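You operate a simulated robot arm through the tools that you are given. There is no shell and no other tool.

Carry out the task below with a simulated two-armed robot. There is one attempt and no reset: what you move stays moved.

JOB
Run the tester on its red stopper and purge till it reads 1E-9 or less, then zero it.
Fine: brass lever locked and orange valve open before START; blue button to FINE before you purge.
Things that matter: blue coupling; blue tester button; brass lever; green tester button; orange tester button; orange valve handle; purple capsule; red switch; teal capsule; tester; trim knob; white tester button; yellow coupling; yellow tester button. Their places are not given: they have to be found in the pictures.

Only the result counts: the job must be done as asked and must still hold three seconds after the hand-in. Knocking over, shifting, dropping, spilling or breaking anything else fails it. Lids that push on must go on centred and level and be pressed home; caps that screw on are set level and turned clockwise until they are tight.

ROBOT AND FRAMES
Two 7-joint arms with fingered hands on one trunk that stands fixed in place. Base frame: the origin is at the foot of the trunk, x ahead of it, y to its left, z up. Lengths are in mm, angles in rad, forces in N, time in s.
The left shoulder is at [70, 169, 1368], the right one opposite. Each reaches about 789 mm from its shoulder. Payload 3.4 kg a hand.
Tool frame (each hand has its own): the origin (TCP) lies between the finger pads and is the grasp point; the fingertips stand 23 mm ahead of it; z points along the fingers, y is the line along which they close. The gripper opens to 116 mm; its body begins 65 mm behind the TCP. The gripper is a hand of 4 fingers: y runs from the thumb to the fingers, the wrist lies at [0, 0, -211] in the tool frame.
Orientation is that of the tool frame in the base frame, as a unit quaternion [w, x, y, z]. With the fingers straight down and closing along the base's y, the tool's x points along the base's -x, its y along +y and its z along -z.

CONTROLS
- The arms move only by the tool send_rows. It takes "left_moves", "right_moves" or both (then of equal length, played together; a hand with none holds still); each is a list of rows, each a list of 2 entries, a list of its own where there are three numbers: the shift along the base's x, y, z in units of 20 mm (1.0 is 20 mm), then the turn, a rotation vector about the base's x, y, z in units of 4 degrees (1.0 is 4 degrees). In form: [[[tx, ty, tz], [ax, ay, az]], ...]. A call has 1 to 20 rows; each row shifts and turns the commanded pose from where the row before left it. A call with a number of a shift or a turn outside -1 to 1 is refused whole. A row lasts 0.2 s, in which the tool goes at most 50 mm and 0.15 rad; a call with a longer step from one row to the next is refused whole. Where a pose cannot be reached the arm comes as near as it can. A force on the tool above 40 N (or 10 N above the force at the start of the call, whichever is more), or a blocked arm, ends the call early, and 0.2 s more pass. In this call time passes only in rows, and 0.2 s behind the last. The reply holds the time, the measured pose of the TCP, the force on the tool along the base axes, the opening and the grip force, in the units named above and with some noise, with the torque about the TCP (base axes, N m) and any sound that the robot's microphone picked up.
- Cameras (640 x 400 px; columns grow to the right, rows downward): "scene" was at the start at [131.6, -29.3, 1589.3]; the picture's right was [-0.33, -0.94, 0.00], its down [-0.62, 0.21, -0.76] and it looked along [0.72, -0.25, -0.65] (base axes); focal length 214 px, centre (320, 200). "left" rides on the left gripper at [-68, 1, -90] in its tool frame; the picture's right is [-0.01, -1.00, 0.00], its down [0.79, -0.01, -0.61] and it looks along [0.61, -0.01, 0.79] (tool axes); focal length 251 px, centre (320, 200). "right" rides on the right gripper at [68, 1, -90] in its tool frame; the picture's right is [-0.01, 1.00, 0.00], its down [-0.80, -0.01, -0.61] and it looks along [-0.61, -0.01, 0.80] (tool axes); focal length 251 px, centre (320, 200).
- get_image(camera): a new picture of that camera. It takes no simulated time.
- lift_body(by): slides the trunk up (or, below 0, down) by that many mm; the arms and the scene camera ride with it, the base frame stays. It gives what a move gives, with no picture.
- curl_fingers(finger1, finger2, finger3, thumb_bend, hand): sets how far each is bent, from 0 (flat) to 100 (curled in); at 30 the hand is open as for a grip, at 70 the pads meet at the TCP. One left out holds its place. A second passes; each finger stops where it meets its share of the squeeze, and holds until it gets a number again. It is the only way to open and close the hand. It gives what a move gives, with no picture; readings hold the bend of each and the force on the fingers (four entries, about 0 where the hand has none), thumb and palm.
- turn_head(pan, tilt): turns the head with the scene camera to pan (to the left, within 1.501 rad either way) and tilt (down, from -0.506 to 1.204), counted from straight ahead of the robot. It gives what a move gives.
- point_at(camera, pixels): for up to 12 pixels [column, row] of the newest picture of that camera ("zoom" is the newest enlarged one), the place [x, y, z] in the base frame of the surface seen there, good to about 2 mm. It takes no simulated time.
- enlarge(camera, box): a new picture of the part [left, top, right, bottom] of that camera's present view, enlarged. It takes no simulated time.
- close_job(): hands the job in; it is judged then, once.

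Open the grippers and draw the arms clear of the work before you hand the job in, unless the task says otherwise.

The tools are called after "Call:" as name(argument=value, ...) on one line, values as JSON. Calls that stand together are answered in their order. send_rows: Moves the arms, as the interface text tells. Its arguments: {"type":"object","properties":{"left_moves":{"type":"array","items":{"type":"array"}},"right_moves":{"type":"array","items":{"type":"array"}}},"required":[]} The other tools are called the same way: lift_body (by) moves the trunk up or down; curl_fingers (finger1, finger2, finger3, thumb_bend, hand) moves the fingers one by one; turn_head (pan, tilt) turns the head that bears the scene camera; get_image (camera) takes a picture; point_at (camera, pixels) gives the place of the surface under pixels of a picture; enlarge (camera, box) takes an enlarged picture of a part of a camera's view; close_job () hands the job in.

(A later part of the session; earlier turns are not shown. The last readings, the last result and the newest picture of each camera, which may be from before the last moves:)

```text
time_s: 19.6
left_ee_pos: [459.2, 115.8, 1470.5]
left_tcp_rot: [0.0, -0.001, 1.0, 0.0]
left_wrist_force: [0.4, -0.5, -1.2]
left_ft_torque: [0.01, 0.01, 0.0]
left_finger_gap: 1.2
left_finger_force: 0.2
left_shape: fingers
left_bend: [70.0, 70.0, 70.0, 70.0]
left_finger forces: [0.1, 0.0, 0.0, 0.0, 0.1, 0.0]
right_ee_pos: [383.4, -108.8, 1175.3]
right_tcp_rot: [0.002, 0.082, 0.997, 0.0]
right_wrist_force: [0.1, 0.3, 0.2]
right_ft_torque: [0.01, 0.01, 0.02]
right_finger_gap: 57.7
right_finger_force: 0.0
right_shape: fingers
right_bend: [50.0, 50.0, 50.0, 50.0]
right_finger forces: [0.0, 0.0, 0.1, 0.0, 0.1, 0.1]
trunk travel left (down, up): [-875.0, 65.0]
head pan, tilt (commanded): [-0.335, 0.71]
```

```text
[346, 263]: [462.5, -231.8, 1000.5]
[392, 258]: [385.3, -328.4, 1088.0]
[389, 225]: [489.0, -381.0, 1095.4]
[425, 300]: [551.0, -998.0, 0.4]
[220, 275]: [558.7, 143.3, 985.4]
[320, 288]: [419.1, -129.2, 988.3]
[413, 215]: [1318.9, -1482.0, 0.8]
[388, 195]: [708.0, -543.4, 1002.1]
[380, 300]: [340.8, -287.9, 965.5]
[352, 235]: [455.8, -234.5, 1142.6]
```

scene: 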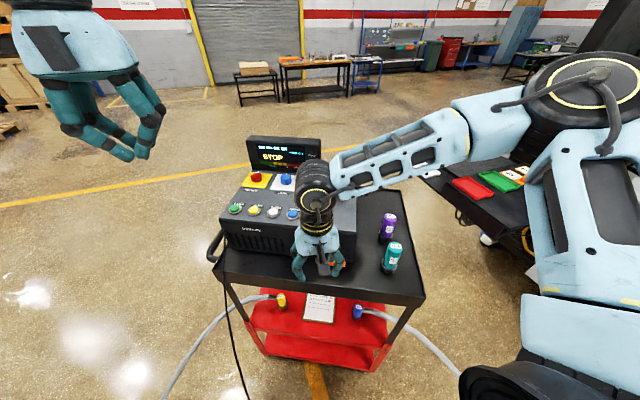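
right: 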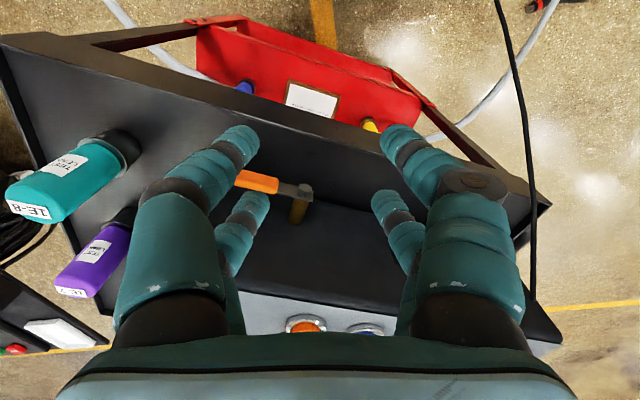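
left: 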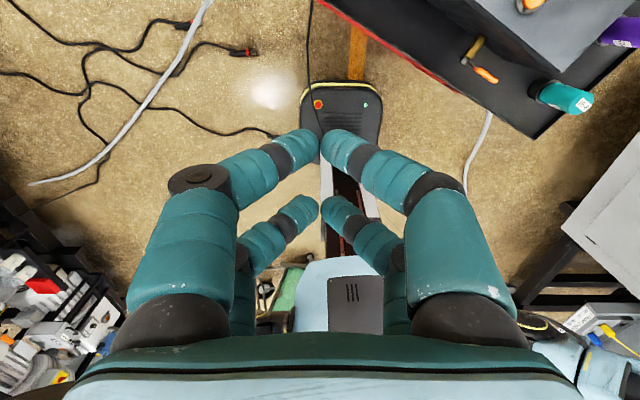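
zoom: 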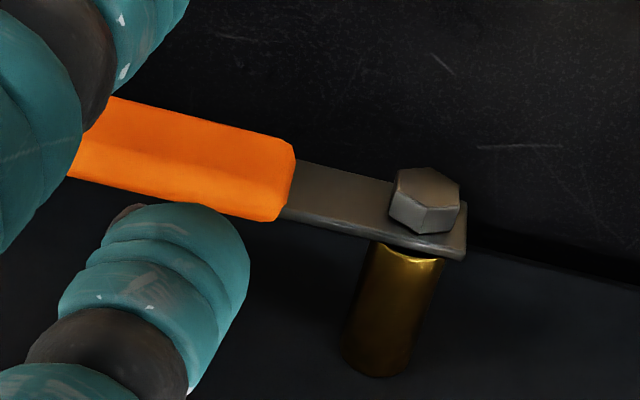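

At bend 50 the distal segments are parallel to the tool axis at y≈±38, so a lower finger can act as a straight rod under the handle. The teal capsule stands at about (390,-332), so I keep left of it: I move to (372,-215,1200) with yaw 62°, still pointing down and clear of everything.

Call:
send_rows(right_moves=[[[-0.031, -0.296, 0.069], [0, 0, 0.992]], [[-0.031, -0.296, 0.069], [0, 0, 0.992]], [[-0.031, -0.296, 0.069], [0, 0, 0.992]], [[-0.031, -0.296, 0.069], [0, 0, 0.992]], [[-0.031, -0.296, 0.069], [0, 0, 0.992]], [[-0.031, -0.296, 0.069], [0, 0, 0.992]], [[-0.031, -0.296, 0.069], [0, 0, 0.992]], [[-0.031, -0.296, 0.069], [0, 0, 0.992]], [[-0.031, -0.296, 0.069], [0, 0, 0.992]], [[-0.031, -0.296, 0.069], [0, 0, 0.992]], [[-0.031, -0.296, 0.069], [0, 0, 0.992]], [[-0.031, -0.296, 0.069], [0, 0, 0.992]], [[-0.031, -0.296, 0.069], [0, 0, 0.992]], [[-0.031, -0.296, 0.069], [0, 0, 0.992]], [[-0.031, -0.296, 0.069], [0, 0, 0.992]], [[-0.031, -0.296, 0.069], [0, 0, 0.992]], [[-0.031, -0.296, 0.069], [0, 0, 0.992]], [[-0.031, -0.296, 0.069], [0, 0, 0.992]]])

Call:
get_image(camera="right")

Call:
get_image(camera="scene")

```text
time_s: 23.4
left_ee_pos: [458.3, 115.7, 1469.8]
left_tcp_rot: [0.0, -0.001, 1.0, 0.0]
left_wrist_force: [-0.2, -0.3, -0.5]
left_ft_torque: [0.02, -0.01, 0.01]
left_finger_gap: 1.2
left_finger_force: 0.1
left_shape: fingers
left_bend: [70.0, 70.0, 70.0, 70.0]
left_finger forces: [0.0, 0.0, 0.0, 0.0, 0.0, 0.1]
right_ee_pos: [372.7, -218.0, 1201.8]
right_tcp_rot: [0.0, -0.517, 0.856, 0.0]
right_wrist_force: [-0.4, 0.1, -0.1]
right_ft_torque: [0.0, -0.01, 0.02]
right_finger_gap: 57.9
right_finger_force: 0.0
right_shape: fingers
right_bend: [50.0, 50.0, 50.0, 50.0]
right_finger forces: [0.0, 0.0, 0.0, 0.0, 0.0, 0.0]
trunk travel left (down, up): [-875.0, 65.0]
head pan, tilt (commanded): [-0.335, 0.71]
```

```text
taken
```

right: 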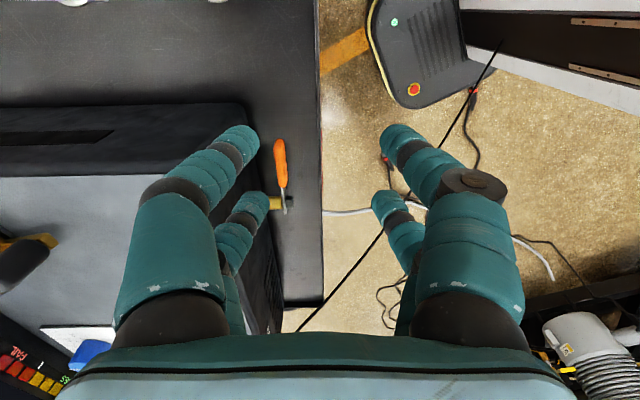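

```text
taken
```

scene: 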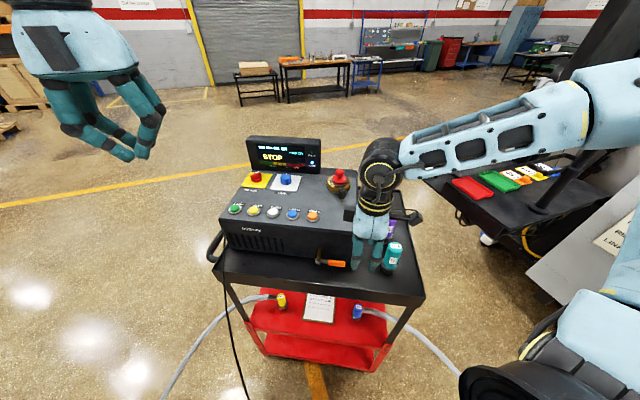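

Now the handle is seen end-on (orange at (280,160)) with the cart edge at column ~320. I measure the handle tip and the cart edge.

Call:
enlarge(camera="right", box=[224, 120, 352, 230])

Call:
point_at(camera="right", pixels=[[280, 142], [280, 160], [282, 180], [275, 143], [285, 143], [288, 203], [317, 150], [317, 200], [310, 150], [275, 203]])

```text
3.64 times, centred on (288, 175) of right
```

zoom: 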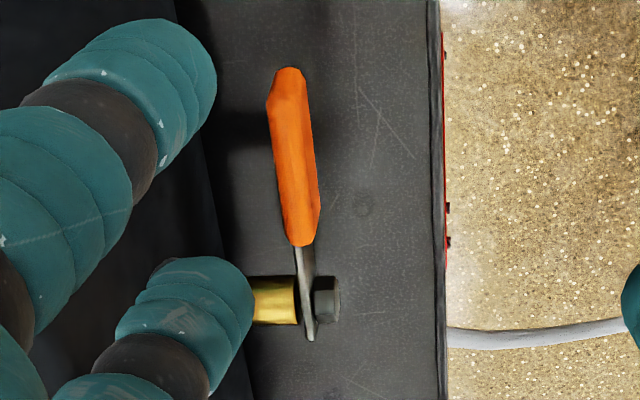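

```text
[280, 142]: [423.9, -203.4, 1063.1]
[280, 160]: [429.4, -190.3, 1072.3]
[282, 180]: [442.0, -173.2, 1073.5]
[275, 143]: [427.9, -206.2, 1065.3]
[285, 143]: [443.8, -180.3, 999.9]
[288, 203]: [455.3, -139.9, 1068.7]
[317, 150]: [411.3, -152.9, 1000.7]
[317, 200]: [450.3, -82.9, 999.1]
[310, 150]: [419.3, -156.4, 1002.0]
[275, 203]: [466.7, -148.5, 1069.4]
```

Handle tip is ≈(424,-204), 71 mm from the pivot; the cart's front edge is ~33 mm in front of the handle. I now pitch the hand up toward horizontal (pointing at the tester) in two stages, lowering slightly.

Call:
send_rows(right_moves=[[[0, 0, -0.25], [-0.529, -0.992, 0]], [[0, 0, -0.25], [-0.529, -0.992, 0]], [[0, 0, -0.25], [-0.529, -0.992, 0]], [[0, 0, -0.25], [-0.529, -0.992, 0]], [[0, 0, -0.25], [-0.529, -0.992, 0]], [[0, 0, -0.25], [-0.529, -0.992, 0]], [[0, 0, -0.25], [-0.529, -0.992, 0]], [[0, 0, -0.25], [-0.529, -0.992, 0]], [[0, 0, -0.25], [-0.529, -0.992, 0]], [[0, 0, -0.25], [-0.529, -0.992, 0]]])

Call:
get_image(camera="scene")

Call:
get_image(camera="right")

```text
time_s: 25.6
left_ee_pos: [460.1, 115.2, 1468.9]
left_tcp_rot: [-0.001, -0.002, 1.0, 0.0]
left_wrist_force: [-0.5, 0.0, -0.2]
left_ft_torque: [0.01, 0.03, 0.02]
left_finger_gap: 1.4
left_finger_force: 0.0
left_shape: fingers
left_bend: [70.0, 70.0, 70.0, 70.0]
left_finger forces: [0.1, 0.1, 0.0, 0.1, 0.0, 0.1]
right_ee_pos: [401.5, -203.6, 1146.3]
right_tcp_rot: [0.197, -0.475, 0.792, -0.328]
right_wrist_force: [-0.3, -1.2, 0.6]
right_ft_torque: [0.01, 0.02, -0.02]
right_finger_gap: 57.9
right_finger_force: 0.1
right_shape: fingers
right_bend: [50.0, 50.0, 50.0, 50.0]
right_finger forces: [0.0, 0.0, 0.1, 0.0, 0.0, 0.1]
right hand out of reach, approached as far as the arm can: row 6, 7, 8, 9
trunk travel left (down, up): [-875.0, 65.0]
head pan, tilt (commanded): [-0.335, 0.71]
```

```text
taken
```

scene: 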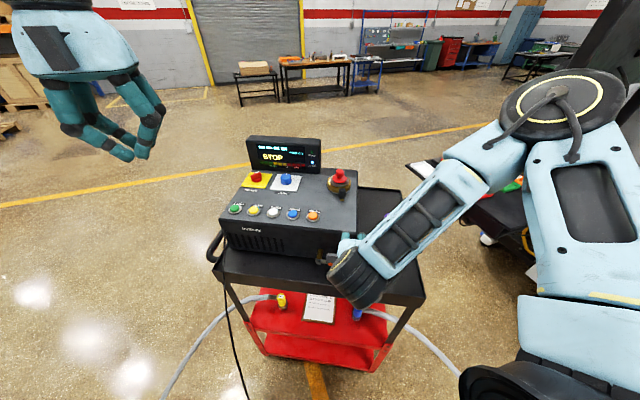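

```text
taken
```

right: 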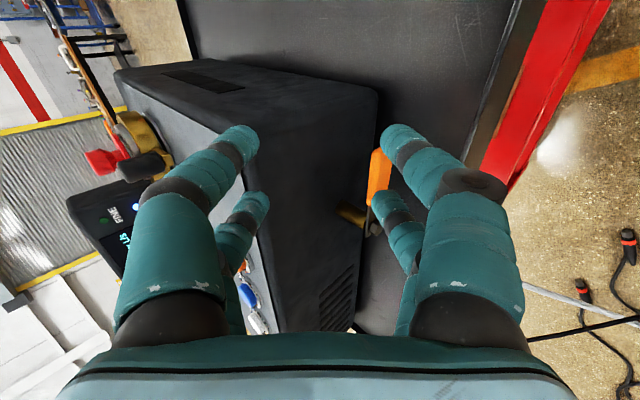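

The arm is too folded (the TCP was pushed forward to (401,-204)). Raising the trunk fully gives the elbow more room, and moves the hand up and away from the handle.

Call:
lift_body(by=65)

Call:
get_image(camera="right")

```text
time_s: 26.6
left_ee_pos: [459.4, 115.9, 1534.9]
left_tcp_rot: [0.0, -0.001, 1.0, 0.001]
left_wrist_force: [1.6, -0.2, -0.4]
left_ft_torque: [0.02, 0.02, 0.02]
left_finger_gap: 1.1
left_finger_force: 0.0
left_shape: fingers
left_bend: [70.0, 70.0, 70.0, 70.0]
left_finger forces: [0.0, 0.0, 0.0, 0.0, 0.1, 0.0]
right_ee_pos: [401.6, -203.1, 1212.3]
right_tcp_rot: [0.195, -0.476, 0.793, -0.328]
right_wrist_force: [0.5, 0.3, 0.1]
right_ft_torque: [0.0, -0.01, 0.0]
right_finger_gap: 57.9
right_finger_force: 0.1
right_shape: fingers
right_bend: [50.0, 50.0, 50.0, 50.0]
right_finger forces: [0.0, 0.0, 0.1, 0.0, 0.1, 0.1]
trunk travel left (down, up): [-940.0, 0.0]
head pan, tilt (commanded): [-0.335, 0.71]
```

```text
taken
```

right: 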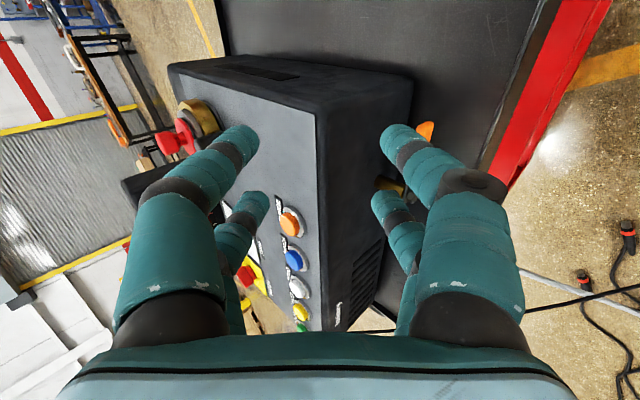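

The trunk is up and the hand is at (402,-203,1212) with 45° pitch. I first shift right/back and down 60 mm to clear the handle tip, checking that the arm follows.

Call:
send_rows(right_moves=[[[-0.27, -0.25, -0.75], [0, 0, 0]], [[-0.27, -0.25, -0.75], [0, 0, 0]], [[-0.27, -0.25, -0.75], [0, 0, 0]], [[-0.27, -0.25, -0.75], [0, 0, 0]]])

Call:
get_image(camera="right")

```text
time_s: 27.6
left_ee_pos: [459.0, 115.6, 1534.8]
left_tcp_rot: [0.0, -0.001, 1.0, 0.0]
left_wrist_force: [-0.3, 0.3, 0.1]
left_ft_torque: [-0.04, 0.04, 0.0]
left_finger_gap: 1.2
left_finger_force: 0.1
left_shape: fingers
left_bend: [70.0, 70.0, 70.0, 70.0]
left_finger forces: [0.1, 0.0, 0.0, 0.2, 0.1, 0.0]
right_ee_pos: [378.1, -224.4, 1152.8]
right_tcp_rot: [0.195, -0.476, 0.793, -0.328]
right_wrist_force: [0.2, 0.2, 0.6]
right_ft_torque: [0.01, 0.0, 0.0]
right_finger_gap: 57.9
right_finger_force: 0.0
right_shape: fingers
right_bend: [50.0, 50.0, 50.0, 50.0]
right_finger forces: [0.0, 0.0, 0.0, 0.1, 0.1, 0.0]
trunk travel left (down, up): [-940.0, 0.0]
head pan, tilt (commanded): [-0.335, 0.71]
```

```text
taken
```

right: 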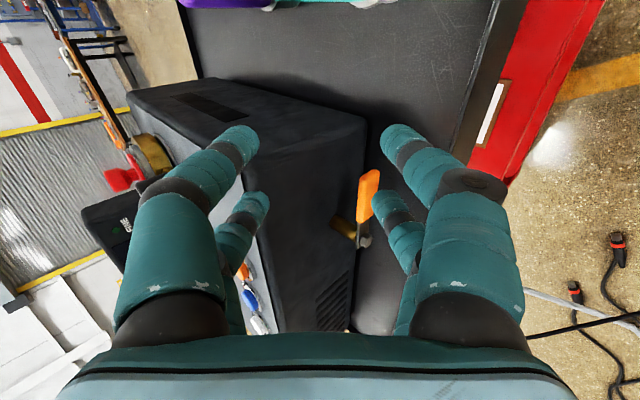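

The hand follows now (TCP (378,-224,1153)). I pitch it the remaining ~43° to horizontal while lowering to z≈1111.

Call:
send_rows(right_moves=[[[0, 0, -0.25], [-0.505, -0.948, 0]], [[0, 0, -0.25], [-0.505, -0.948, 0]], [[0, 0, -0.25], [-0.505, -0.948, 0]], [[0, 0, -0.2], [-0.505, -0.948, 0]], [[0, 0, -0.2], [-0.505, -0.948, 0]], [[0, 0, -0.2], [-0.505, -0.948, 0]], [[0, 0, -0.2], [-0.505, -0.948, 0]], [[0, 0, -0.2], [-0.505, -0.948, 0]], [[0, 0, -0.2], [-0.505, -0.948, 0]], [[0, 0, -0.15], [-0.505, -0.948, 0]]])

Call:
get_image(camera="right")

Call:
get_image(camera="scene")

```text
time_s: 29.8
left_ee_pos: [459.6, 115.6, 1535.6]
left_tcp_rot: [0.0, 0.0, 1.0, -0.001]
left_wrist_force: [0.0, 0.0, 0.0]
left_ft_torque: [-0.02, -0.03, -0.02]
left_finger_gap: 1.4
left_finger_force: 0.1
left_shape: fingers
left_bend: [70.0, 70.0, 70.0, 70.0]
left_finger forces: [0.0, 0.1, 0.0, 0.0, 0.1, 0.0]
right_ee_pos: [429.9, -271.9, 1249.8]
right_tcp_rot: [0.322, -0.386, 0.66, -0.559]
right_wrist_force: [0.8, -0.7, -0.4]
right_ft_torque: [0.0, 0.02, 0.02]
right_finger_gap: 57.8
right_finger_force: 0.0
right_shape: fingers
right_bend: [50.0, 50.0, 50.0, 50.0]
right_finger forces: [0.0, 0.0, 0.0, 0.0, 0.1, 0.0]
right hand out of reach, approached as far as the arm can: row 1, 2, 3, 4, 5, 6, 7, 8, 9, 10
trunk travel left (down, up): [-940.0, 0.0]
head pan, tilt (commanded): [-0.335, 0.71]
```

```text
taken
```

right: 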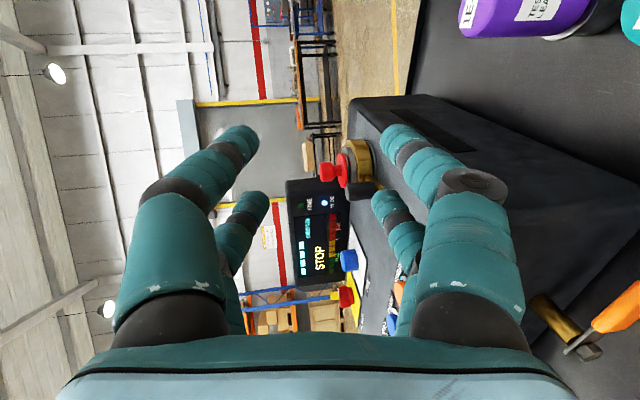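

```text
taken
```

scene: 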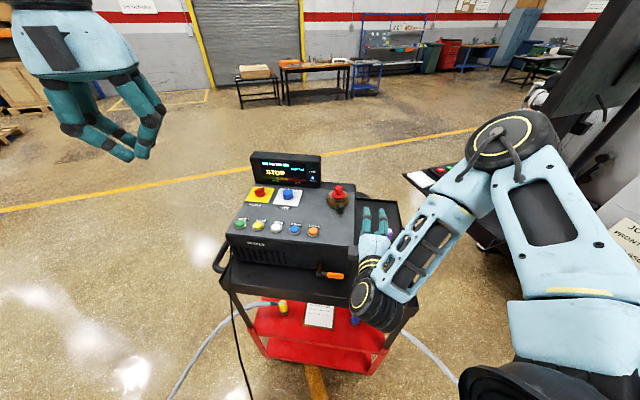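

The arm can't hold the hand horizontal that low, but a 50° pitch is reachable. New plan: with the hand pitched 50°, let the handle's end enter sideways between fingers 2 (below/front) and 3 (behind), then lift along the arc. I pitch back down while moving to (404,-238,1170).

Call:
send_rows(right_moves=[[[-0.128, 0.17, -0.4], [0.4735, 0.8886, 0]], [[-0.128, 0.17, -0.4], [0.4735, 0.8886, 0]], [[-0.128, 0.17, -0.4], [0.4735, 0.8886, 0]], [[-0.128, 0.17, -0.4], [0.4735, 0.8886, 0]], [[-0.128, 0.17, -0.4], [0.4735, 0.8886, 0]], [[-0.128, 0.17, -0.4], [0.4735, 0.8886, 0]], [[-0.128, 0.17, -0.4], [0.4735, 0.8886, 0]], [[-0.128, 0.17, -0.4], [0.4735, 0.8886, 0]], [[-0.128, 0.17, -0.4], [0.4735, 0.8886, 0]], [[-0.128, 0.17, -0.4], [0.4735, 0.8886, 0]]])

Call:
curl_fingers(hand="right", finger1=56, finger2=56, finger3=62, thumb_bend=62)

Call:
get_image(camera="right")

Call:
get_image(camera="scene")

```text
time_s: 32.0
left_ee_pos: [460.7, 115.2, 1534.5]
left_tcp_rot: [0.001, -0.001, 1.0, 0.0]
left_wrist_force: [-0.5, -0.5, -0.7]
left_ft_torque: [0.02, -0.01, 0.01]
left_finger_gap: 1.3
left_finger_force: 0.1
left_shape: fingers
left_bend: [70.0, 70.0, 70.0, 70.0]
left_finger forces: [0.0, 0.0, 0.1, 0.0, 0.1, 0.0]
right_ee_pos: [405.5, -238.7, 1171.1]
right_tcp_rot: [0.181, -0.477, 0.799, -0.317]
right_wrist_force: [-0.1, 0.5, -0.1]
right_ft_torque: [0.0, 0.0, -0.02]
right_finger_gap: 58.0
right_finger_force: 0.0
right_shape: fingers
right_bend: [50.0, 50.0, 50.0, 50.0]
right_finger forces: [0.1, 0.1, 0.0, 0.0, 0.0, 0.0]
right hand out of reach, approached as far as the arm can: row 1
trunk travel left (down, up): [-940.0, 0.0]
head pan, tilt (commanded): [-0.335, 0.71]
```

```text
time_s: 33.0
left_ee_pos: [459.4, 115.8, 1534.5]
left_tcp_rot: [-0.001, -0.001, 1.0, 0.0]
left_wrist_force: [-0.3, -0.8, 0.5]
left_ft_torque: [0.02, 0.01, 0.0]
left_finger_gap: 1.3
left_finger_force: 0.1
left_shape: fingers
left_bend: [70.0, 70.0, 70.0, 70.0]
left_finger forces: [0.0, 0.1, 0.0, 0.1, 0.0, 0.0]
right_ee_pos: [406.0, -238.6, 1171.3]
right_tcp_rot: [0.18, -0.478, 0.8, -0.316]
right_wrist_force: [0.0, -0.2, 0.0]
right_ft_torque: [-0.01, -0.02, -0.02]
right_finger_gap: 32.5
right_finger_force: 0.1
right_shape: fingers
right_bend: [56.0, 56.0, 62.0, 62.0]
right_finger forces: [0.1, 0.0, 0.0, 0.0, 0.0, 0.0]
trunk travel left (down, up): [-940.0, 0.0]
head pan, tilt (commanded): [-0.335, 0.71]
```

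```text
taken
```

right: 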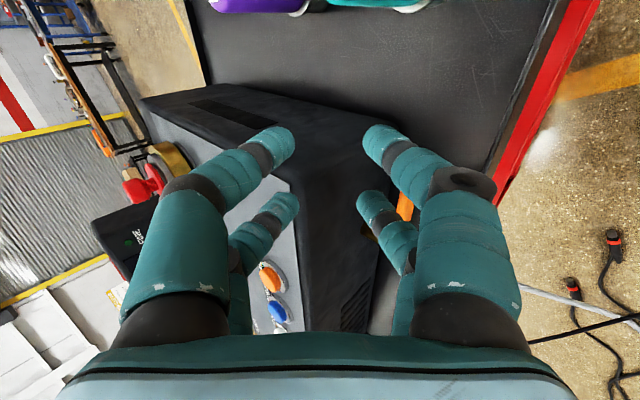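

```text
taken
```

scene: 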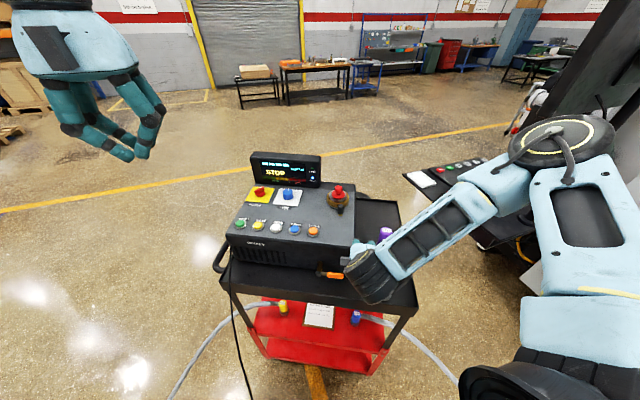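

Hand is at (406,-239,1171) pitched 47°, aligned with the tester. I descend 90 mm just to the right of the handle's tip and check.

Call:
send_rows(right_moves=[[[0, 0, -0.8], [0, 0, 0]], [[0, 0, -0.8], [0, 0, 0]], [[0, 0, -0.8], [0, 0, 0]], [[0, 0, -0.8], [0, 0, 0]], [[0, 0, -0.7], [0, 0, 0]], [[0, 0, -0.6], [0, 0, 0]]])

Call:
get_image(camera="right")

Call:
enlarge(camera="scene", box=[280, 210, 440, 310])

```text
time_s: 34.4
left_ee_pos: [459.1, 116.1, 1535.2]
left_tcp_rot: [0.001, -0.001, 1.0, 0.0]
left_wrist_force: [0.1, -1.0, 0.0]
left_ft_torque: [0.02, 0.0, 0.01]
left_finger_gap: 1.2
left_finger_force: 0.0
left_shape: fingers
left_bend: [70.0, 70.0, 70.0, 70.0]
left_finger forces: [0.0, 0.0, 0.0, 0.0, 0.0, 0.0]
right_ee_pos: [406.8, -260.1, 1107.5]
right_tcp_rot: [0.181, -0.478, 0.8, -0.316]
right_wrist_force: [0.4, 0.0, 0.3]
right_ft_torque: [-0.02, -0.01, 0.02]
right_finger_gap: 32.4
right_finger_force: 0.0
right_shape: fingers
right_bend: [56.0, 56.0, 62.0, 62.0]
right_finger forces: [0.2, 0.0, 0.1, 0.0, 0.0, 0.0]
right hand out of reach, approached as far as the arm can: row 4, 5, 6
trunk travel left (down, up): [-940.0, 0.0]
head pan, tilt (commanded): [-0.335, 0.71]
```

```text
taken
```

right: 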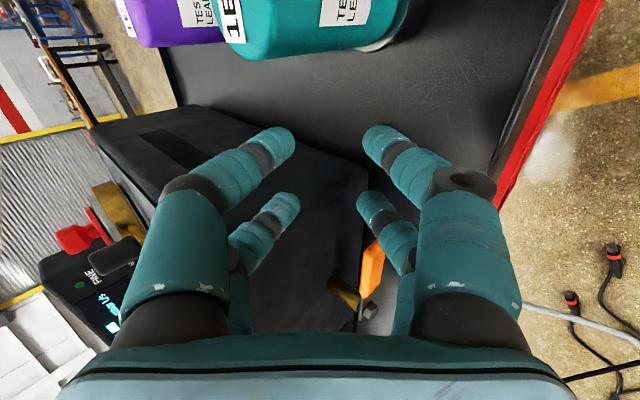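

```text
4.00 times, centred on (360, 260) of scene
```

zoom: 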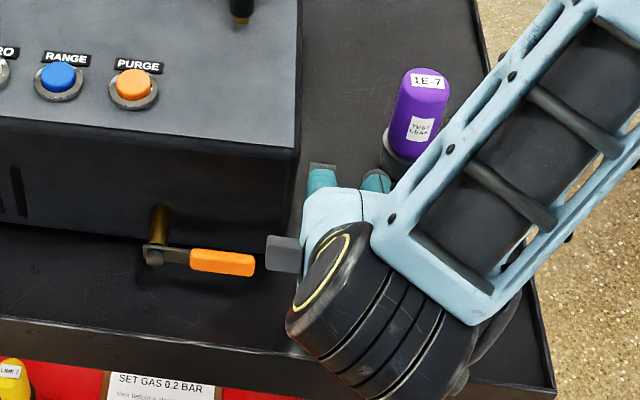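

The arm drifted right at this low pitch (TCP (407,-260,1107)), so this heading is not workable. A better way: come from the right with the hand pointing left-and-down, using finger 3 as a horizontal poking finger under the handle end. I first lift straight up and away from the capsules.

Call:
send_rows(right_moves=[[[0, 0.1, 0.8], [0, 0, 0]], [[0, 0.1, 1], [0, 0, 0]], [[0, 0.1, 1], [0, 0, 0]], [[0, 0, 1], [0, 0, 0]], [[0.8, 0, 1], [0, 0, 0]], [[0.9, 0, 0.9], [0, 0, 0]]])

Call:
get_image(camera="scene")

Call:
get_image(camera="right")

```text
time_s: 35.8
left_ee_pos: [460.4, 115.0, 1534.6]
left_tcp_rot: [0.0, -0.002, 1.0, 0.0]
left_wrist_force: [0.5, -0.3, 0.6]
left_ft_torque: [0.0, 0.02, 0.03]
left_finger_gap: 1.3
left_finger_force: 0.0
left_shape: fingers
left_bend: [70.0, 70.0, 70.0, 70.0]
left_finger forces: [0.0, 0.0, 0.0, 0.0, 0.0, 0.1]
right_ee_pos: [438.9, -253.6, 1222.4]
right_tcp_rot: [0.18, -0.477, 0.8, -0.317]
right_wrist_force: [0.0, 0.5, -0.3]
right_ft_torque: [-0.02, 0.0, 0.01]
right_finger_gap: 32.4
right_finger_force: 0.0
right_shape: fingers
right_bend: [56.0, 56.0, 62.0, 62.0]
right_finger forces: [0.1, 0.0, 0.0, 0.1, 0.0, 0.0]
trunk travel left (down, up): [-940.0, 0.0]
head pan, tilt (commanded): [-0.335, 0.71]
```

```text
taken
```

scene: 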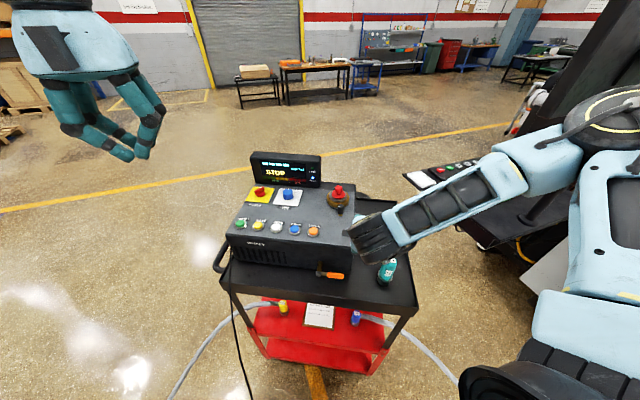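

```text
taken
```

right: 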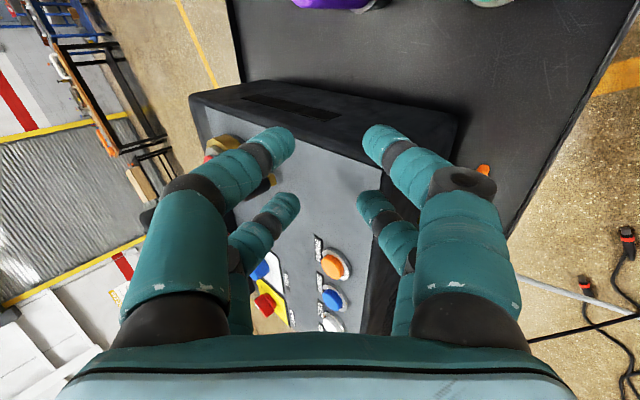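

Clear now at (439,-254,1222). I rotate the hand in place (composite turn) toward pointing left-and-down, rising slightly for margin.

Call:
send_rows(right_moves=[[[-0.1, 0, 0.2], [0.97, 0.281, -0.888]], [[-0.1, 0, 0.2], [0.97, 0.281, -0.888]], [[-0.1, 0, 0.2], [0.97, 0.281, -0.888]], [[-0.1, 0, 0.2], [0.97, 0.281, -0.888]], [[-0.1, 0, 0.2], [0.97, 0.281, -0.888]], [[-0.1, 0, 0.2], [0.97, 0.281, -0.888]], [[-0.1, 0, 0.2], [0.97, 0.281, -0.888]], [[-0.1, 0, 0.2], [0.97, 0.281, -0.888]], [[-0.1, 0, 0.2], [0.97, 0.281, -0.888]], [[-0.1, 0, 0.2], [0.97, 0.281, -0.888]]])

Call:
get_image(camera="scene")

```text
time_s: 38.0
left_ee_pos: [458.8, 114.6, 1535.4]
left_tcp_rot: [0.001, 0.0, 1.0, 0.001]
left_wrist_force: [0.3, -0.9, 0.5]
left_ft_torque: [0.04, 0.0, 0.01]
left_finger_gap: 1.4
left_finger_force: 0.1
left_shape: fingers
left_bend: [70.0, 70.0, 70.0, 70.0]
left_finger forces: [0.1, 0.1, 0.0, 0.1, 0.0, 0.0]
right_ee_pos: [419.2, -254.2, 1261.0]
right_tcp_rot: [0.147, -0.157, 0.976, -0.03]
right_wrist_force: [-0.2, -0.2, -0.4]
right_ft_torque: [0.01, -0.02, 0.0]
right_finger_gap: 32.5
right_finger_force: 0.0
right_shape: fingers
right_bend: [56.0, 56.0, 62.0, 62.0]
right_finger forces: [0.1, 0.1, 0.0, 0.0, 0.1, 0.0]
trunk travel left (down, up): [-940.0, 0.0]
head pan, tilt (commanded): [-0.335, 0.71]
```

```text
taken
```

scene: 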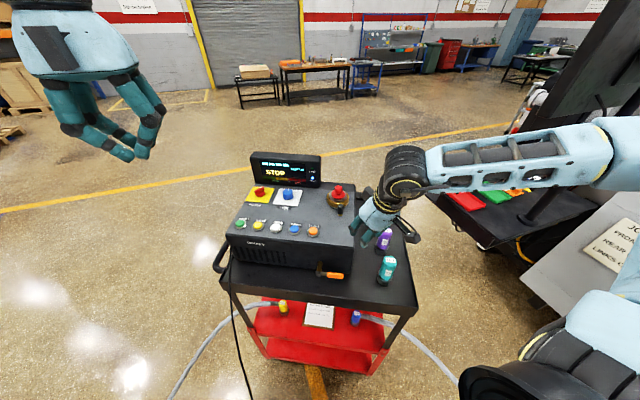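

The arm follows fully in this direction. I continue the remaining 11 rows of rotation, and measure the capsules' positions in the scene view.

Call:
point_at(camera="scene", pixels=[[387, 260], [387, 270], [382, 268], [392, 268], [385, 282], [384, 236], [384, 246], [388, 256]])

Call:
send_rows(right_moves=[[[0, 0, 0], [0.97, 0.281, -0.888]], [[0, 0, 0], [0.97, 0.281, -0.888]], [[0, 0, 0], [0.97, 0.281, -0.888]], [[0, 0, 0], [0.97, 0.281, -0.888]], [[0, 0, 0], [0.97, 0.281, -0.888]], [[0, 0, 0], [0.97, 0.281, -0.888]], [[0, 0, 0], [0.97, 0.281, -0.888]], [[0, 0, 0], [0.97, 0.281, -0.888]], [[0, 0, 0], [0.97, 0.281, -0.888]], [[0, 0, 0], [0.97, 0.281, -0.888]], [[0, 0, 0], [0.97, 0.281, -0.888]]])

Call:
get_image(camera="scene")

Call:
get_image(camera="right")

```text
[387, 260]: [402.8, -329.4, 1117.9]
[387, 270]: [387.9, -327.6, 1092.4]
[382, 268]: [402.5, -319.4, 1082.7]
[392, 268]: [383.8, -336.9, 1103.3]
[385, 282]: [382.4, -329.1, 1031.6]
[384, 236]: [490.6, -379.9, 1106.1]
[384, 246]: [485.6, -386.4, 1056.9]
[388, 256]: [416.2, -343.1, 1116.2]
```

```text
time_s: 40.4
left_ee_pos: [459.5, 114.7, 1535.6]
left_tcp_rot: [0.0, -0.001, 1.0, 0.0]
left_wrist_force: [-0.5, 0.9, -0.3]
left_ft_torque: [-0.01, -0.02, 0.01]
left_finger_gap: 1.5
left_finger_force: 0.1
left_shape: fingers
left_bend: [70.0, 70.0, 70.0, 70.0]
left_finger forces: [0.0, 0.1, 0.0, 0.0, 0.0, 0.1]
right_ee_pos: [420.7, -255.4, 1262.1]
right_tcp_rot: [0.073, 0.231, 0.926, 0.291]
right_wrist_force: [0.5, -1.2, 0.6]
right_ft_torque: [0.0, -0.01, 0.0]
right_finger_gap: 32.6
right_finger_force: 0.1
right_shape: fingers
right_bend: [56.0, 56.0, 62.0, 62.0]
right_finger forces: [0.0, 0.0, 0.0, 0.1, 0.1, 0.1]
trunk travel left (down, up): [-940.0, 0.0]
head pan, tilt (commanded): [-0.335, 0.71]
```

```text
taken
```

scene: 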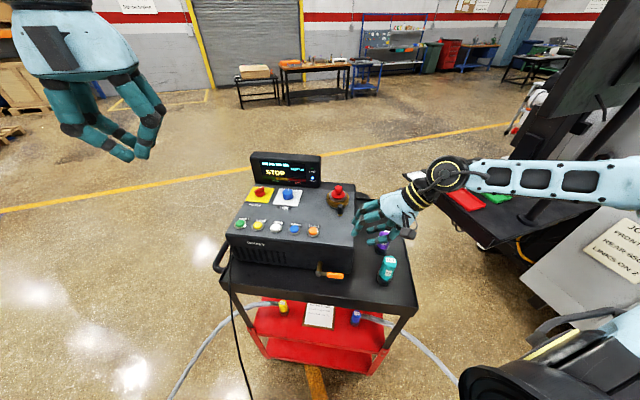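

```text
taken
```

right: 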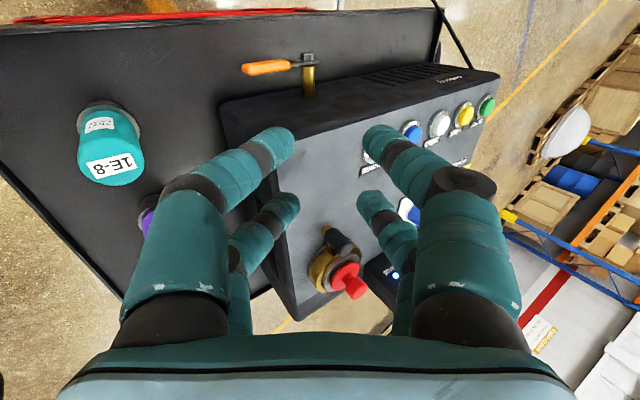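

The pose is exact: pointing left-down at 55°, with the whole valve in view. I curl finger 3 and thumb to 84 as pokers and open fingers 1 and 2 to 30.

Call:
curl_fingers(hand="right", finger1=30, finger2=30, finger3=84, thumb_bend=84)

Call:
get_image(camera="right")

Call:
enlarge(camera="scene", box=[300, 160, 460, 280])

```text
time_s: 41.4
left_ee_pos: [458.9, 116.1, 1534.8]
left_tcp_rot: [0.0, 0.0, 1.0, 0.001]
left_wrist_force: [0.1, 0.2, -0.1]
left_ft_torque: [0.02, 0.0, 0.01]
left_finger_gap: 1.3
left_finger_force: 0.1
left_shape: fingers
left_bend: [70.0, 70.0, 70.0, 70.0]
left_finger forces: [0.0, 0.0, 0.0, 0.0, 0.0, 0.1]
right_ee_pos: [420.1, -254.9, 1261.1]
right_tcp_rot: [0.073, 0.23, 0.926, 0.29]
right_wrist_force: [-0.1, 0.6, 0.7]
right_ft_torque: [-0.03, 0.03, 0.04]
right_finger_gap: 42.4
right_finger_force: 0.1
right_shape: fingers
right_bend: [30.0, 30.0, 84.0, 84.0]
right_finger forces: [0.0, 0.0, 0.0, 0.0, 0.0, 0.0]
trunk travel left (down, up): [-940.0, 0.0]
head pan, tilt (commanded): [-0.335, 0.71]
```

```text
taken
```

right: 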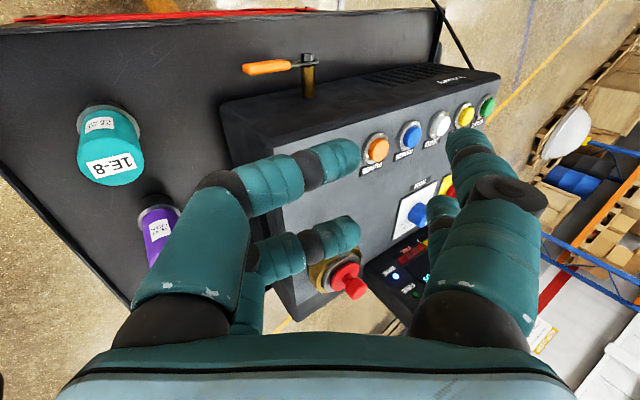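

```text
3.33 times, centred on (380, 220) of scene
```

zoom: 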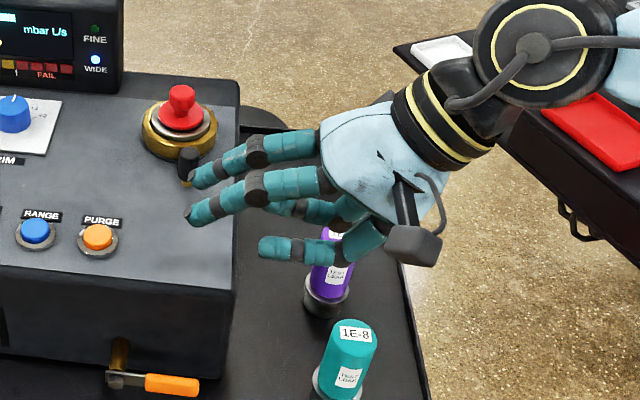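

The thumb and finger 3 now point left horizontally. I measure their tips in the base frame for calibration.

Call:
point_at(camera="right", pixels=[[352, 158], [335, 160], [270, 182], [220, 195], [353, 230], [335, 235], [290, 248], [320, 240], [455, 135], [440, 205]])

Call:
point_at(camera="zoom", pixels=[[268, 245], [300, 248], [195, 180], [192, 215], [250, 195], [258, 150]])

```text
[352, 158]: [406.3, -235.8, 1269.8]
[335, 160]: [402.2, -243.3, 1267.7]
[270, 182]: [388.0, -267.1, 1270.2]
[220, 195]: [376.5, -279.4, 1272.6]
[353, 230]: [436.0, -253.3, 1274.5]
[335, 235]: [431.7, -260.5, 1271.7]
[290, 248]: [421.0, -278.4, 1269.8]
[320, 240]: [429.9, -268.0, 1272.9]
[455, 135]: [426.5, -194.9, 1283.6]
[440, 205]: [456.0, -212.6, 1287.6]
```

```text
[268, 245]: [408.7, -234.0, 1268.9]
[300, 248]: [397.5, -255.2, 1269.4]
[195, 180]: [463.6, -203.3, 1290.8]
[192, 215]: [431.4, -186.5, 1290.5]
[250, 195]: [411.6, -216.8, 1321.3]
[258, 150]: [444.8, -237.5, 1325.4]
```

Finger 3's top is ~14 mm above the TCP level, its tip end ~11 mm left of the TCP, in the plane 17 mm toward the tester. I flatten fingers 1 and 2 out of the way and move above the pre-contact spot (399,-209).

Call:
curl_fingers(hand="right", finger1=0, finger2=0)

Call:
send_rows(right_moves=[[[-0.21, 0.46, 0], [0, 0, 0]], [[-0.21, 0.46, 0], [0, 0, 0]], [[-0.21, 0.46, 0], [0, 0, 0]], [[-0.21, 0.46, 0], [0, 0, 0]], [[-0.21, 0.46, 0], [0, 0, 0]], [[0, 0, -0.8], [0, 0, 0]], [[0, 0, -0.8], [0, 0, 0]], [[0, 0, -0.8], [0, 0, 0]], [[0, 0, -0.8], [0, 0, 0]]])

Call:
get_image(camera="right")

Call:
get_image(camera="scene")

```text
time_s: 42.4
left_ee_pos: [459.1, 115.4, 1535.1]
left_tcp_rot: [0.0, -0.001, 1.0, 0.0]
left_wrist_force: [0.0, -0.1, 0.0]
left_ft_torque: [0.02, 0.0, 0.0]
left_finger_gap: 1.2
left_finger_force: 0.1
left_shape: fingers
left_bend: [70.0, 70.0, 70.0, 70.0]
left_finger forces: [0.0, 0.0, 0.1, 0.1, 0.0, 0.1]
right_ee_pos: [418.7, -255.8, 1260.9]
right_tcp_rot: [0.074, 0.23, 0.926, 0.291]
right_wrist_force: [0.6, -0.3, 0.3]
right_ft_torque: [0.0, -0.01, -0.04]
right_finger_gap: 67.4
right_finger_force: 0.0
right_shape: fingers
right_bend: [0.0, 0.0, 84.0, 84.0]
right_finger forces: [0.0, 0.1, 0.0, 0.0, 0.0, 0.0]
trunk travel left (down, up): [-940.0, 0.0]
head pan, tilt (commanded): [-0.335, 0.71]
```

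```text
time_s: 44.4
left_ee_pos: [460.0, 115.2, 1534.6]
left_tcp_rot: [0.0, -0.001, 1.0, 0.0]
left_wrist_force: [0.1, -0.4, 0.9]
left_ft_torque: [0.0, 0.02, -0.03]
left_finger_gap: 1.7
left_finger_force: 0.0
left_shape: fingers
left_bend: [70.0, 70.0, 70.0, 70.0]
left_finger forces: [0.0, 0.0, 0.0, 0.1, 0.0, 0.1]
right_ee_pos: [397.4, -209.8, 1194.5]
right_tcp_rot: [0.073, 0.23, 0.926, 0.29]
right_wrist_force: [-0.1, -0.3, -0.9]
right_ft_torque: [0.01, 0.02, -0.01]
right_finger_gap: 67.6
right_finger_force: 0.0
right_shape: fingers
right_bend: [0.0, 0.0, 84.0, 84.0]
right_finger forces: [0.1, 0.0, 0.0, 0.0, 0.0, 0.0]
trunk travel left (down, up): [-940.0, 0.0]
head pan, tilt (commanded): [-0.335, 0.71]
```

```text
taken
```

right: 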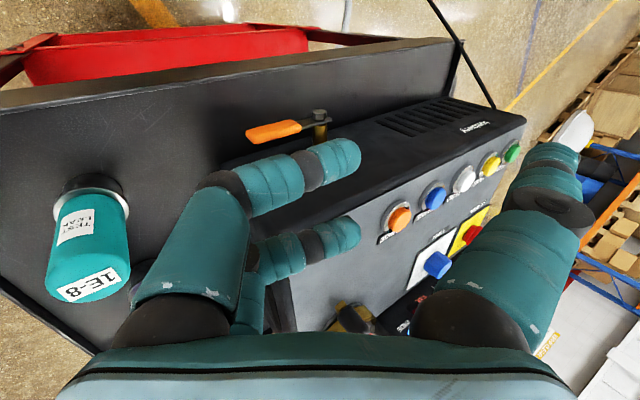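

```text
taken
```

scene: 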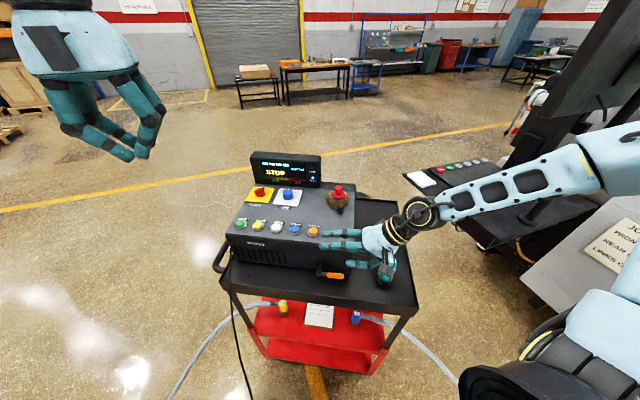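

Aligned above the spot at (397,-210,1194). Before descending, I check how wide the palm is toward the teal capsule.

Call:
enlarge(camera="scene", box=[310, 190, 438, 290])

Call:
point_at(camera="zoom", pixels=[[300, 250], [330, 250], [360, 250], [300, 210], [340, 190], [350, 300], [400, 230], [290, 280], [385, 345], [385, 400]])

```text
4.00 times, centred on (374, 240) of scene
```

zoom: 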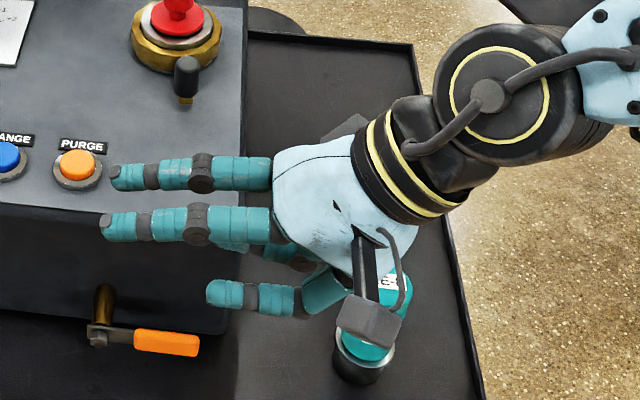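

```text
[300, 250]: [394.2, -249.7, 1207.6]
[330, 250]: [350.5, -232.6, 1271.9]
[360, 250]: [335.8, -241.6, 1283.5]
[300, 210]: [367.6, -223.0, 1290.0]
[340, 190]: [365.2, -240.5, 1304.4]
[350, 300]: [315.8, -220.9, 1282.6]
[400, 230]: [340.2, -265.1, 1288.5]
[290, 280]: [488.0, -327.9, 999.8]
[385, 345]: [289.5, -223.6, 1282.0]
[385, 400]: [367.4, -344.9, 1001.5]
```

Palm half-width is ≈35–40 mm, leaving a few mm to the teal capsule in depth. I descend most of the way and check again.

Call:
send_rows(right_moves=[[[0, 0, -0.9], [0, 0, 0]], [[0, 0, -0.9], [0, 0, 0]], [[0, 0, -0.9], [0, 0, 0]], [[0, 0, -0.9], [0, 0, 0]], [[0, 0, -0.9], [0, 0, 0]]])

Call:
get_image(camera="right")

Call:
enlarge(camera="scene", box=[310, 210, 438, 310])

```text
time_s: 45.6
left_ee_pos: [459.9, 114.7, 1535.2]
left_tcp_rot: [0.0, -0.001, 1.0, 0.0]
left_wrist_force: [0.2, 1.1, -0.5]
left_ft_torque: [-0.01, -0.01, -0.01]
left_finger_gap: 1.4
left_finger_force: 0.1
left_shape: fingers
left_bend: [70.0, 70.0, 70.0, 70.0]
left_finger forces: [0.0, 0.0, 0.0, 0.1, 0.1, 0.1]
right_ee_pos: [397.6, -208.3, 1106.9]
right_tcp_rot: [0.074, 0.23, 0.926, 0.289]
right_wrist_force: [0.8, -0.5, -0.1]
right_ft_torque: [0.0, 0.0, 0.03]
right_finger_gap: 67.4
right_finger_force: 0.0
right_shape: fingers
right_bend: [0.0, 0.0, 84.0, 84.0]
right_finger forces: [0.0, 0.0, 0.1, 0.1, 0.1, 0.1]
trunk travel left (down, up): [-940.0, 0.0]
head pan, tilt (commanded): [-0.335, 0.71]
```

```text
taken
```

right: 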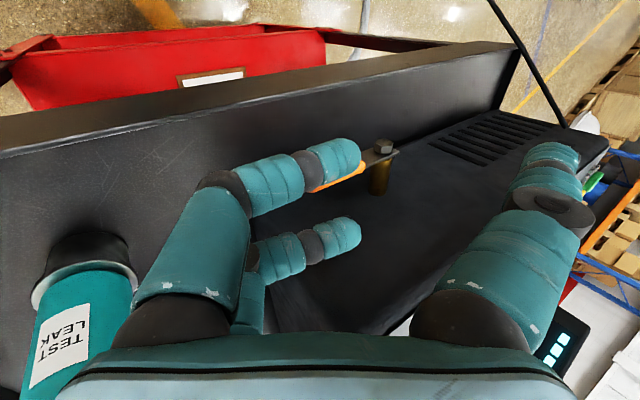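

```text
4.00 times, centred on (374, 260) of scene
```

zoom: 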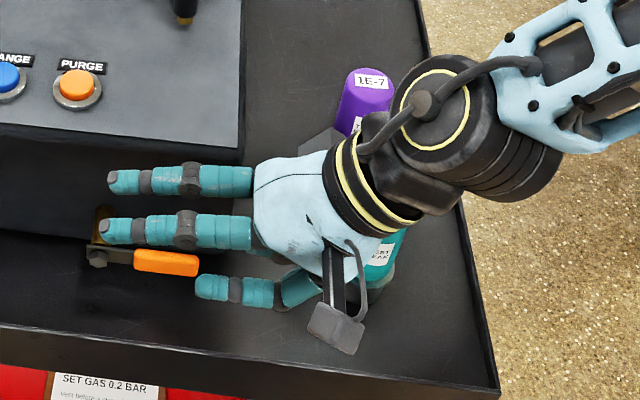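

The teal capsule looks close to the palm's lower side; I measure its nearest surfaces and the palm's before going lower.

Call:
point_at(camera="right", pixels=[[85, 280], [130, 300], [60, 350], [115, 380], [140, 330], [100, 245], [135, 260], [200, 385], [300, 390]])

Call:
point_at(camera="zoom", pixels=[[395, 240], [385, 262], [370, 275], [398, 228], [300, 300], [320, 250], [270, 280], [245, 290], [150, 262], [170, 265]])

```text
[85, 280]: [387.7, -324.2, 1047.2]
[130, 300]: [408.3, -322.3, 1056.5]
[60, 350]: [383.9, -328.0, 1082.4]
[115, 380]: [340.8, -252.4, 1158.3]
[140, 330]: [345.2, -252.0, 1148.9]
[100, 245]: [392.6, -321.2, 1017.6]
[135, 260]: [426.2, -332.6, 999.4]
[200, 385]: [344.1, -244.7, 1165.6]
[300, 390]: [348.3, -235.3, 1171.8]
```

```text
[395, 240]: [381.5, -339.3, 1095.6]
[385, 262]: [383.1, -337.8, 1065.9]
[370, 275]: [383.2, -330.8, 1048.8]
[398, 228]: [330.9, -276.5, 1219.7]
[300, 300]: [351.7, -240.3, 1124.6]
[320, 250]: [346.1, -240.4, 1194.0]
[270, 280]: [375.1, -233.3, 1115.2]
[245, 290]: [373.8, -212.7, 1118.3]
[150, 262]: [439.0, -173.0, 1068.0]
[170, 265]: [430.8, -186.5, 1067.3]
```

The capsule (centre ≈(402,-340), radius 21) is ≥14 mm from the palm's far side. I shift 5 mm right for tip clearance and descend to TCP z≈1041.

Call:
send_rows(right_moves=[[[-0.12, -0.22, 0], [0, 0, 0]], [[0, 0, -0.8], [0, 0, 0]], [[0, 0, -0.8], [0, 0, 0]], [[0, 0, -0.8], [0, 0, 0]], [[0, 0, -0.5], [0, 0, 0]], [[0, 0, -0.4], [0, 0, 0]]])

Call:
get_image(camera="right")

Call:
enlarge(camera="scene", box=[310, 210, 438, 310])

```text
time_s: 47.0
left_ee_pos: [459.9, 116.7, 1534.8]
left_tcp_rot: [0.0, -0.001, 1.0, 0.0]
left_wrist_force: [-0.4, -0.5, 0.0]
left_ft_torque: [0.0, -0.05, 0.04]
left_finger_gap: 1.0
left_finger_force: 0.1
left_shape: fingers
left_bend: [70.0, 70.0, 70.0, 70.0]
left_finger forces: [0.0, 0.0, 0.0, 0.0, 0.0, 0.0]
right_ee_pos: [396.0, -215.3, 1045.1]
right_tcp_rot: [0.077, 0.233, 0.928, 0.281]
right_wrist_force: [-0.1, -0.4, -0.6]
right_ft_torque: [0.01, 0.0, 0.01]
right_finger_gap: 67.3
right_finger_force: 0.1
right_shape: fingers
right_bend: [0.0, 0.0, 84.0, 84.0]
right_finger forces: [0.1, 0.0, 0.1, 0.0, 0.0, 0.1]
right hand out of reach, approached as far as the arm can: row 6
trunk travel left (down, up): [-940.0, 0.0]
head pan, tilt (commanded): [-0.335, 0.71]
```

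```text
taken
```

right: 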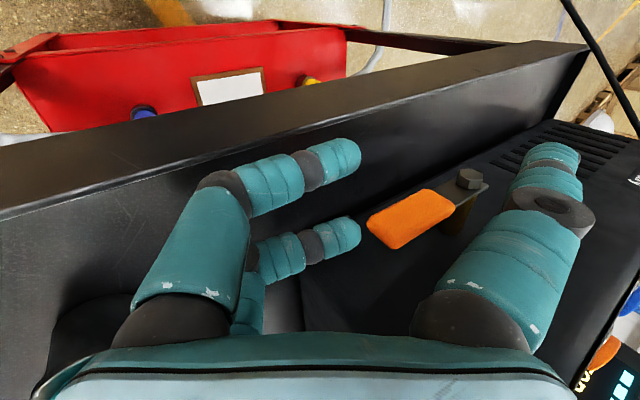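

```text
4.00 times, centred on (374, 260) of scene
```

zoom: 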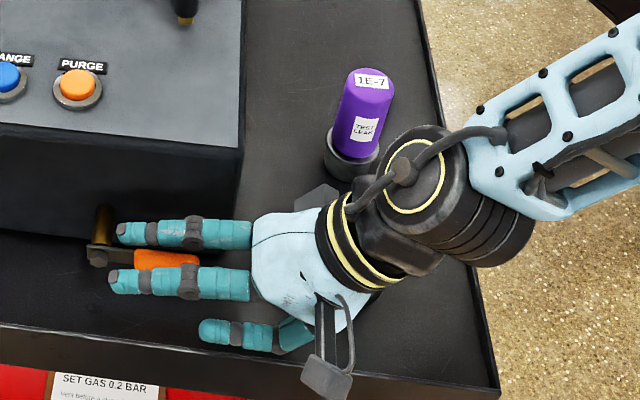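

Finger 3's tip is just right of the handle end. I measure heights of the finger and handle to confirm it will pass underneath.

Call:
point_at(camera="right", pixels=[[345, 226], [352, 235], [320, 235], [345, 245], [375, 222], [390, 235], [410, 215], [400, 248], [372, 232], [440, 205]])

Call:
enlarge(camera="right", box=[288, 160, 512, 300])

```text
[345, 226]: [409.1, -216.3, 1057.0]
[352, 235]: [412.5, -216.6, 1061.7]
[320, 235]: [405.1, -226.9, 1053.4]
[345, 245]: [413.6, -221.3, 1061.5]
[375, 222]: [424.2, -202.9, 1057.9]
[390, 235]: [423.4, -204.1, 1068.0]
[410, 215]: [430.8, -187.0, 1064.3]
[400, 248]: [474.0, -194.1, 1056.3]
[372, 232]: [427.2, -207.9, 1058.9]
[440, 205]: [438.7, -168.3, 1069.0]
```

```text
2.86 times, centred on (400, 230) of right
```

zoom: 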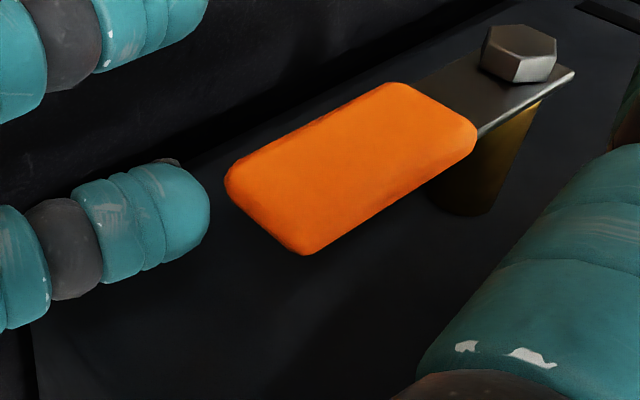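

The finger tip's top (z≈1062) is slightly above the handle's bottom (1058). I uncurl finger 3 a little so its tip drops ~10 mm.

Call:
curl_fingers(hand="right", finger3=75)

Call:
get_image(camera="right")

Call:
point_at(camera="right", pixels=[[345, 220], [350, 226], [340, 226], [320, 230], [300, 240], [345, 215], [280, 245]])

```text
time_s: 48.0
left_ee_pos: [459.0, 115.6, 1534.8]
left_tcp_rot: [-0.001, -0.001, 1.0, -0.001]
left_wrist_force: [-0.9, -0.1, 0.4]
left_ft_torque: [0.02, -0.01, -0.04]
left_finger_gap: 1.3
left_finger_force: 0.0
left_shape: fingers
left_bend: [70.0, 70.0, 70.0, 70.0]
left_finger forces: [0.0, 0.1, 0.1, 0.0, 0.1, 0.0]
right_ee_pos: [396.1, -216.6, 1044.4]
right_tcp_rot: [0.078, 0.231, 0.928, 0.282]
right_wrist_force: [0.0, 0.2, -0.5]
right_ft_torque: [0.01, 0.0, 0.0]
right_finger_gap: 67.5
right_finger_force: 0.1
right_shape: fingers
right_bend: [0.0, 0.0, 75.0, 84.0]
right_finger forces: [0.0, 0.1, 0.1, 0.0, 0.0, 0.0]
trunk travel left (down, up): [-940.0, 0.0]
head pan, tilt (commanded): [-0.335, 0.71]
```

```text
taken
```

right: 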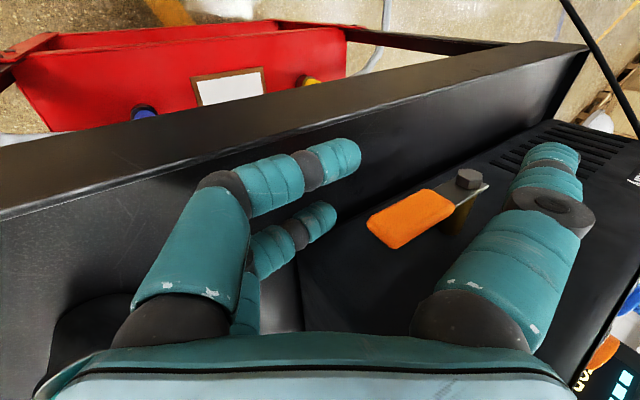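

```text
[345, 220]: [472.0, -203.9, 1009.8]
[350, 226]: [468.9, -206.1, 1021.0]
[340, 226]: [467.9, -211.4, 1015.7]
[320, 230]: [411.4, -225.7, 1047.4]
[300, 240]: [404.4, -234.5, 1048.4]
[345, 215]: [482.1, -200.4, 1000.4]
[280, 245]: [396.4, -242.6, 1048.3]
```

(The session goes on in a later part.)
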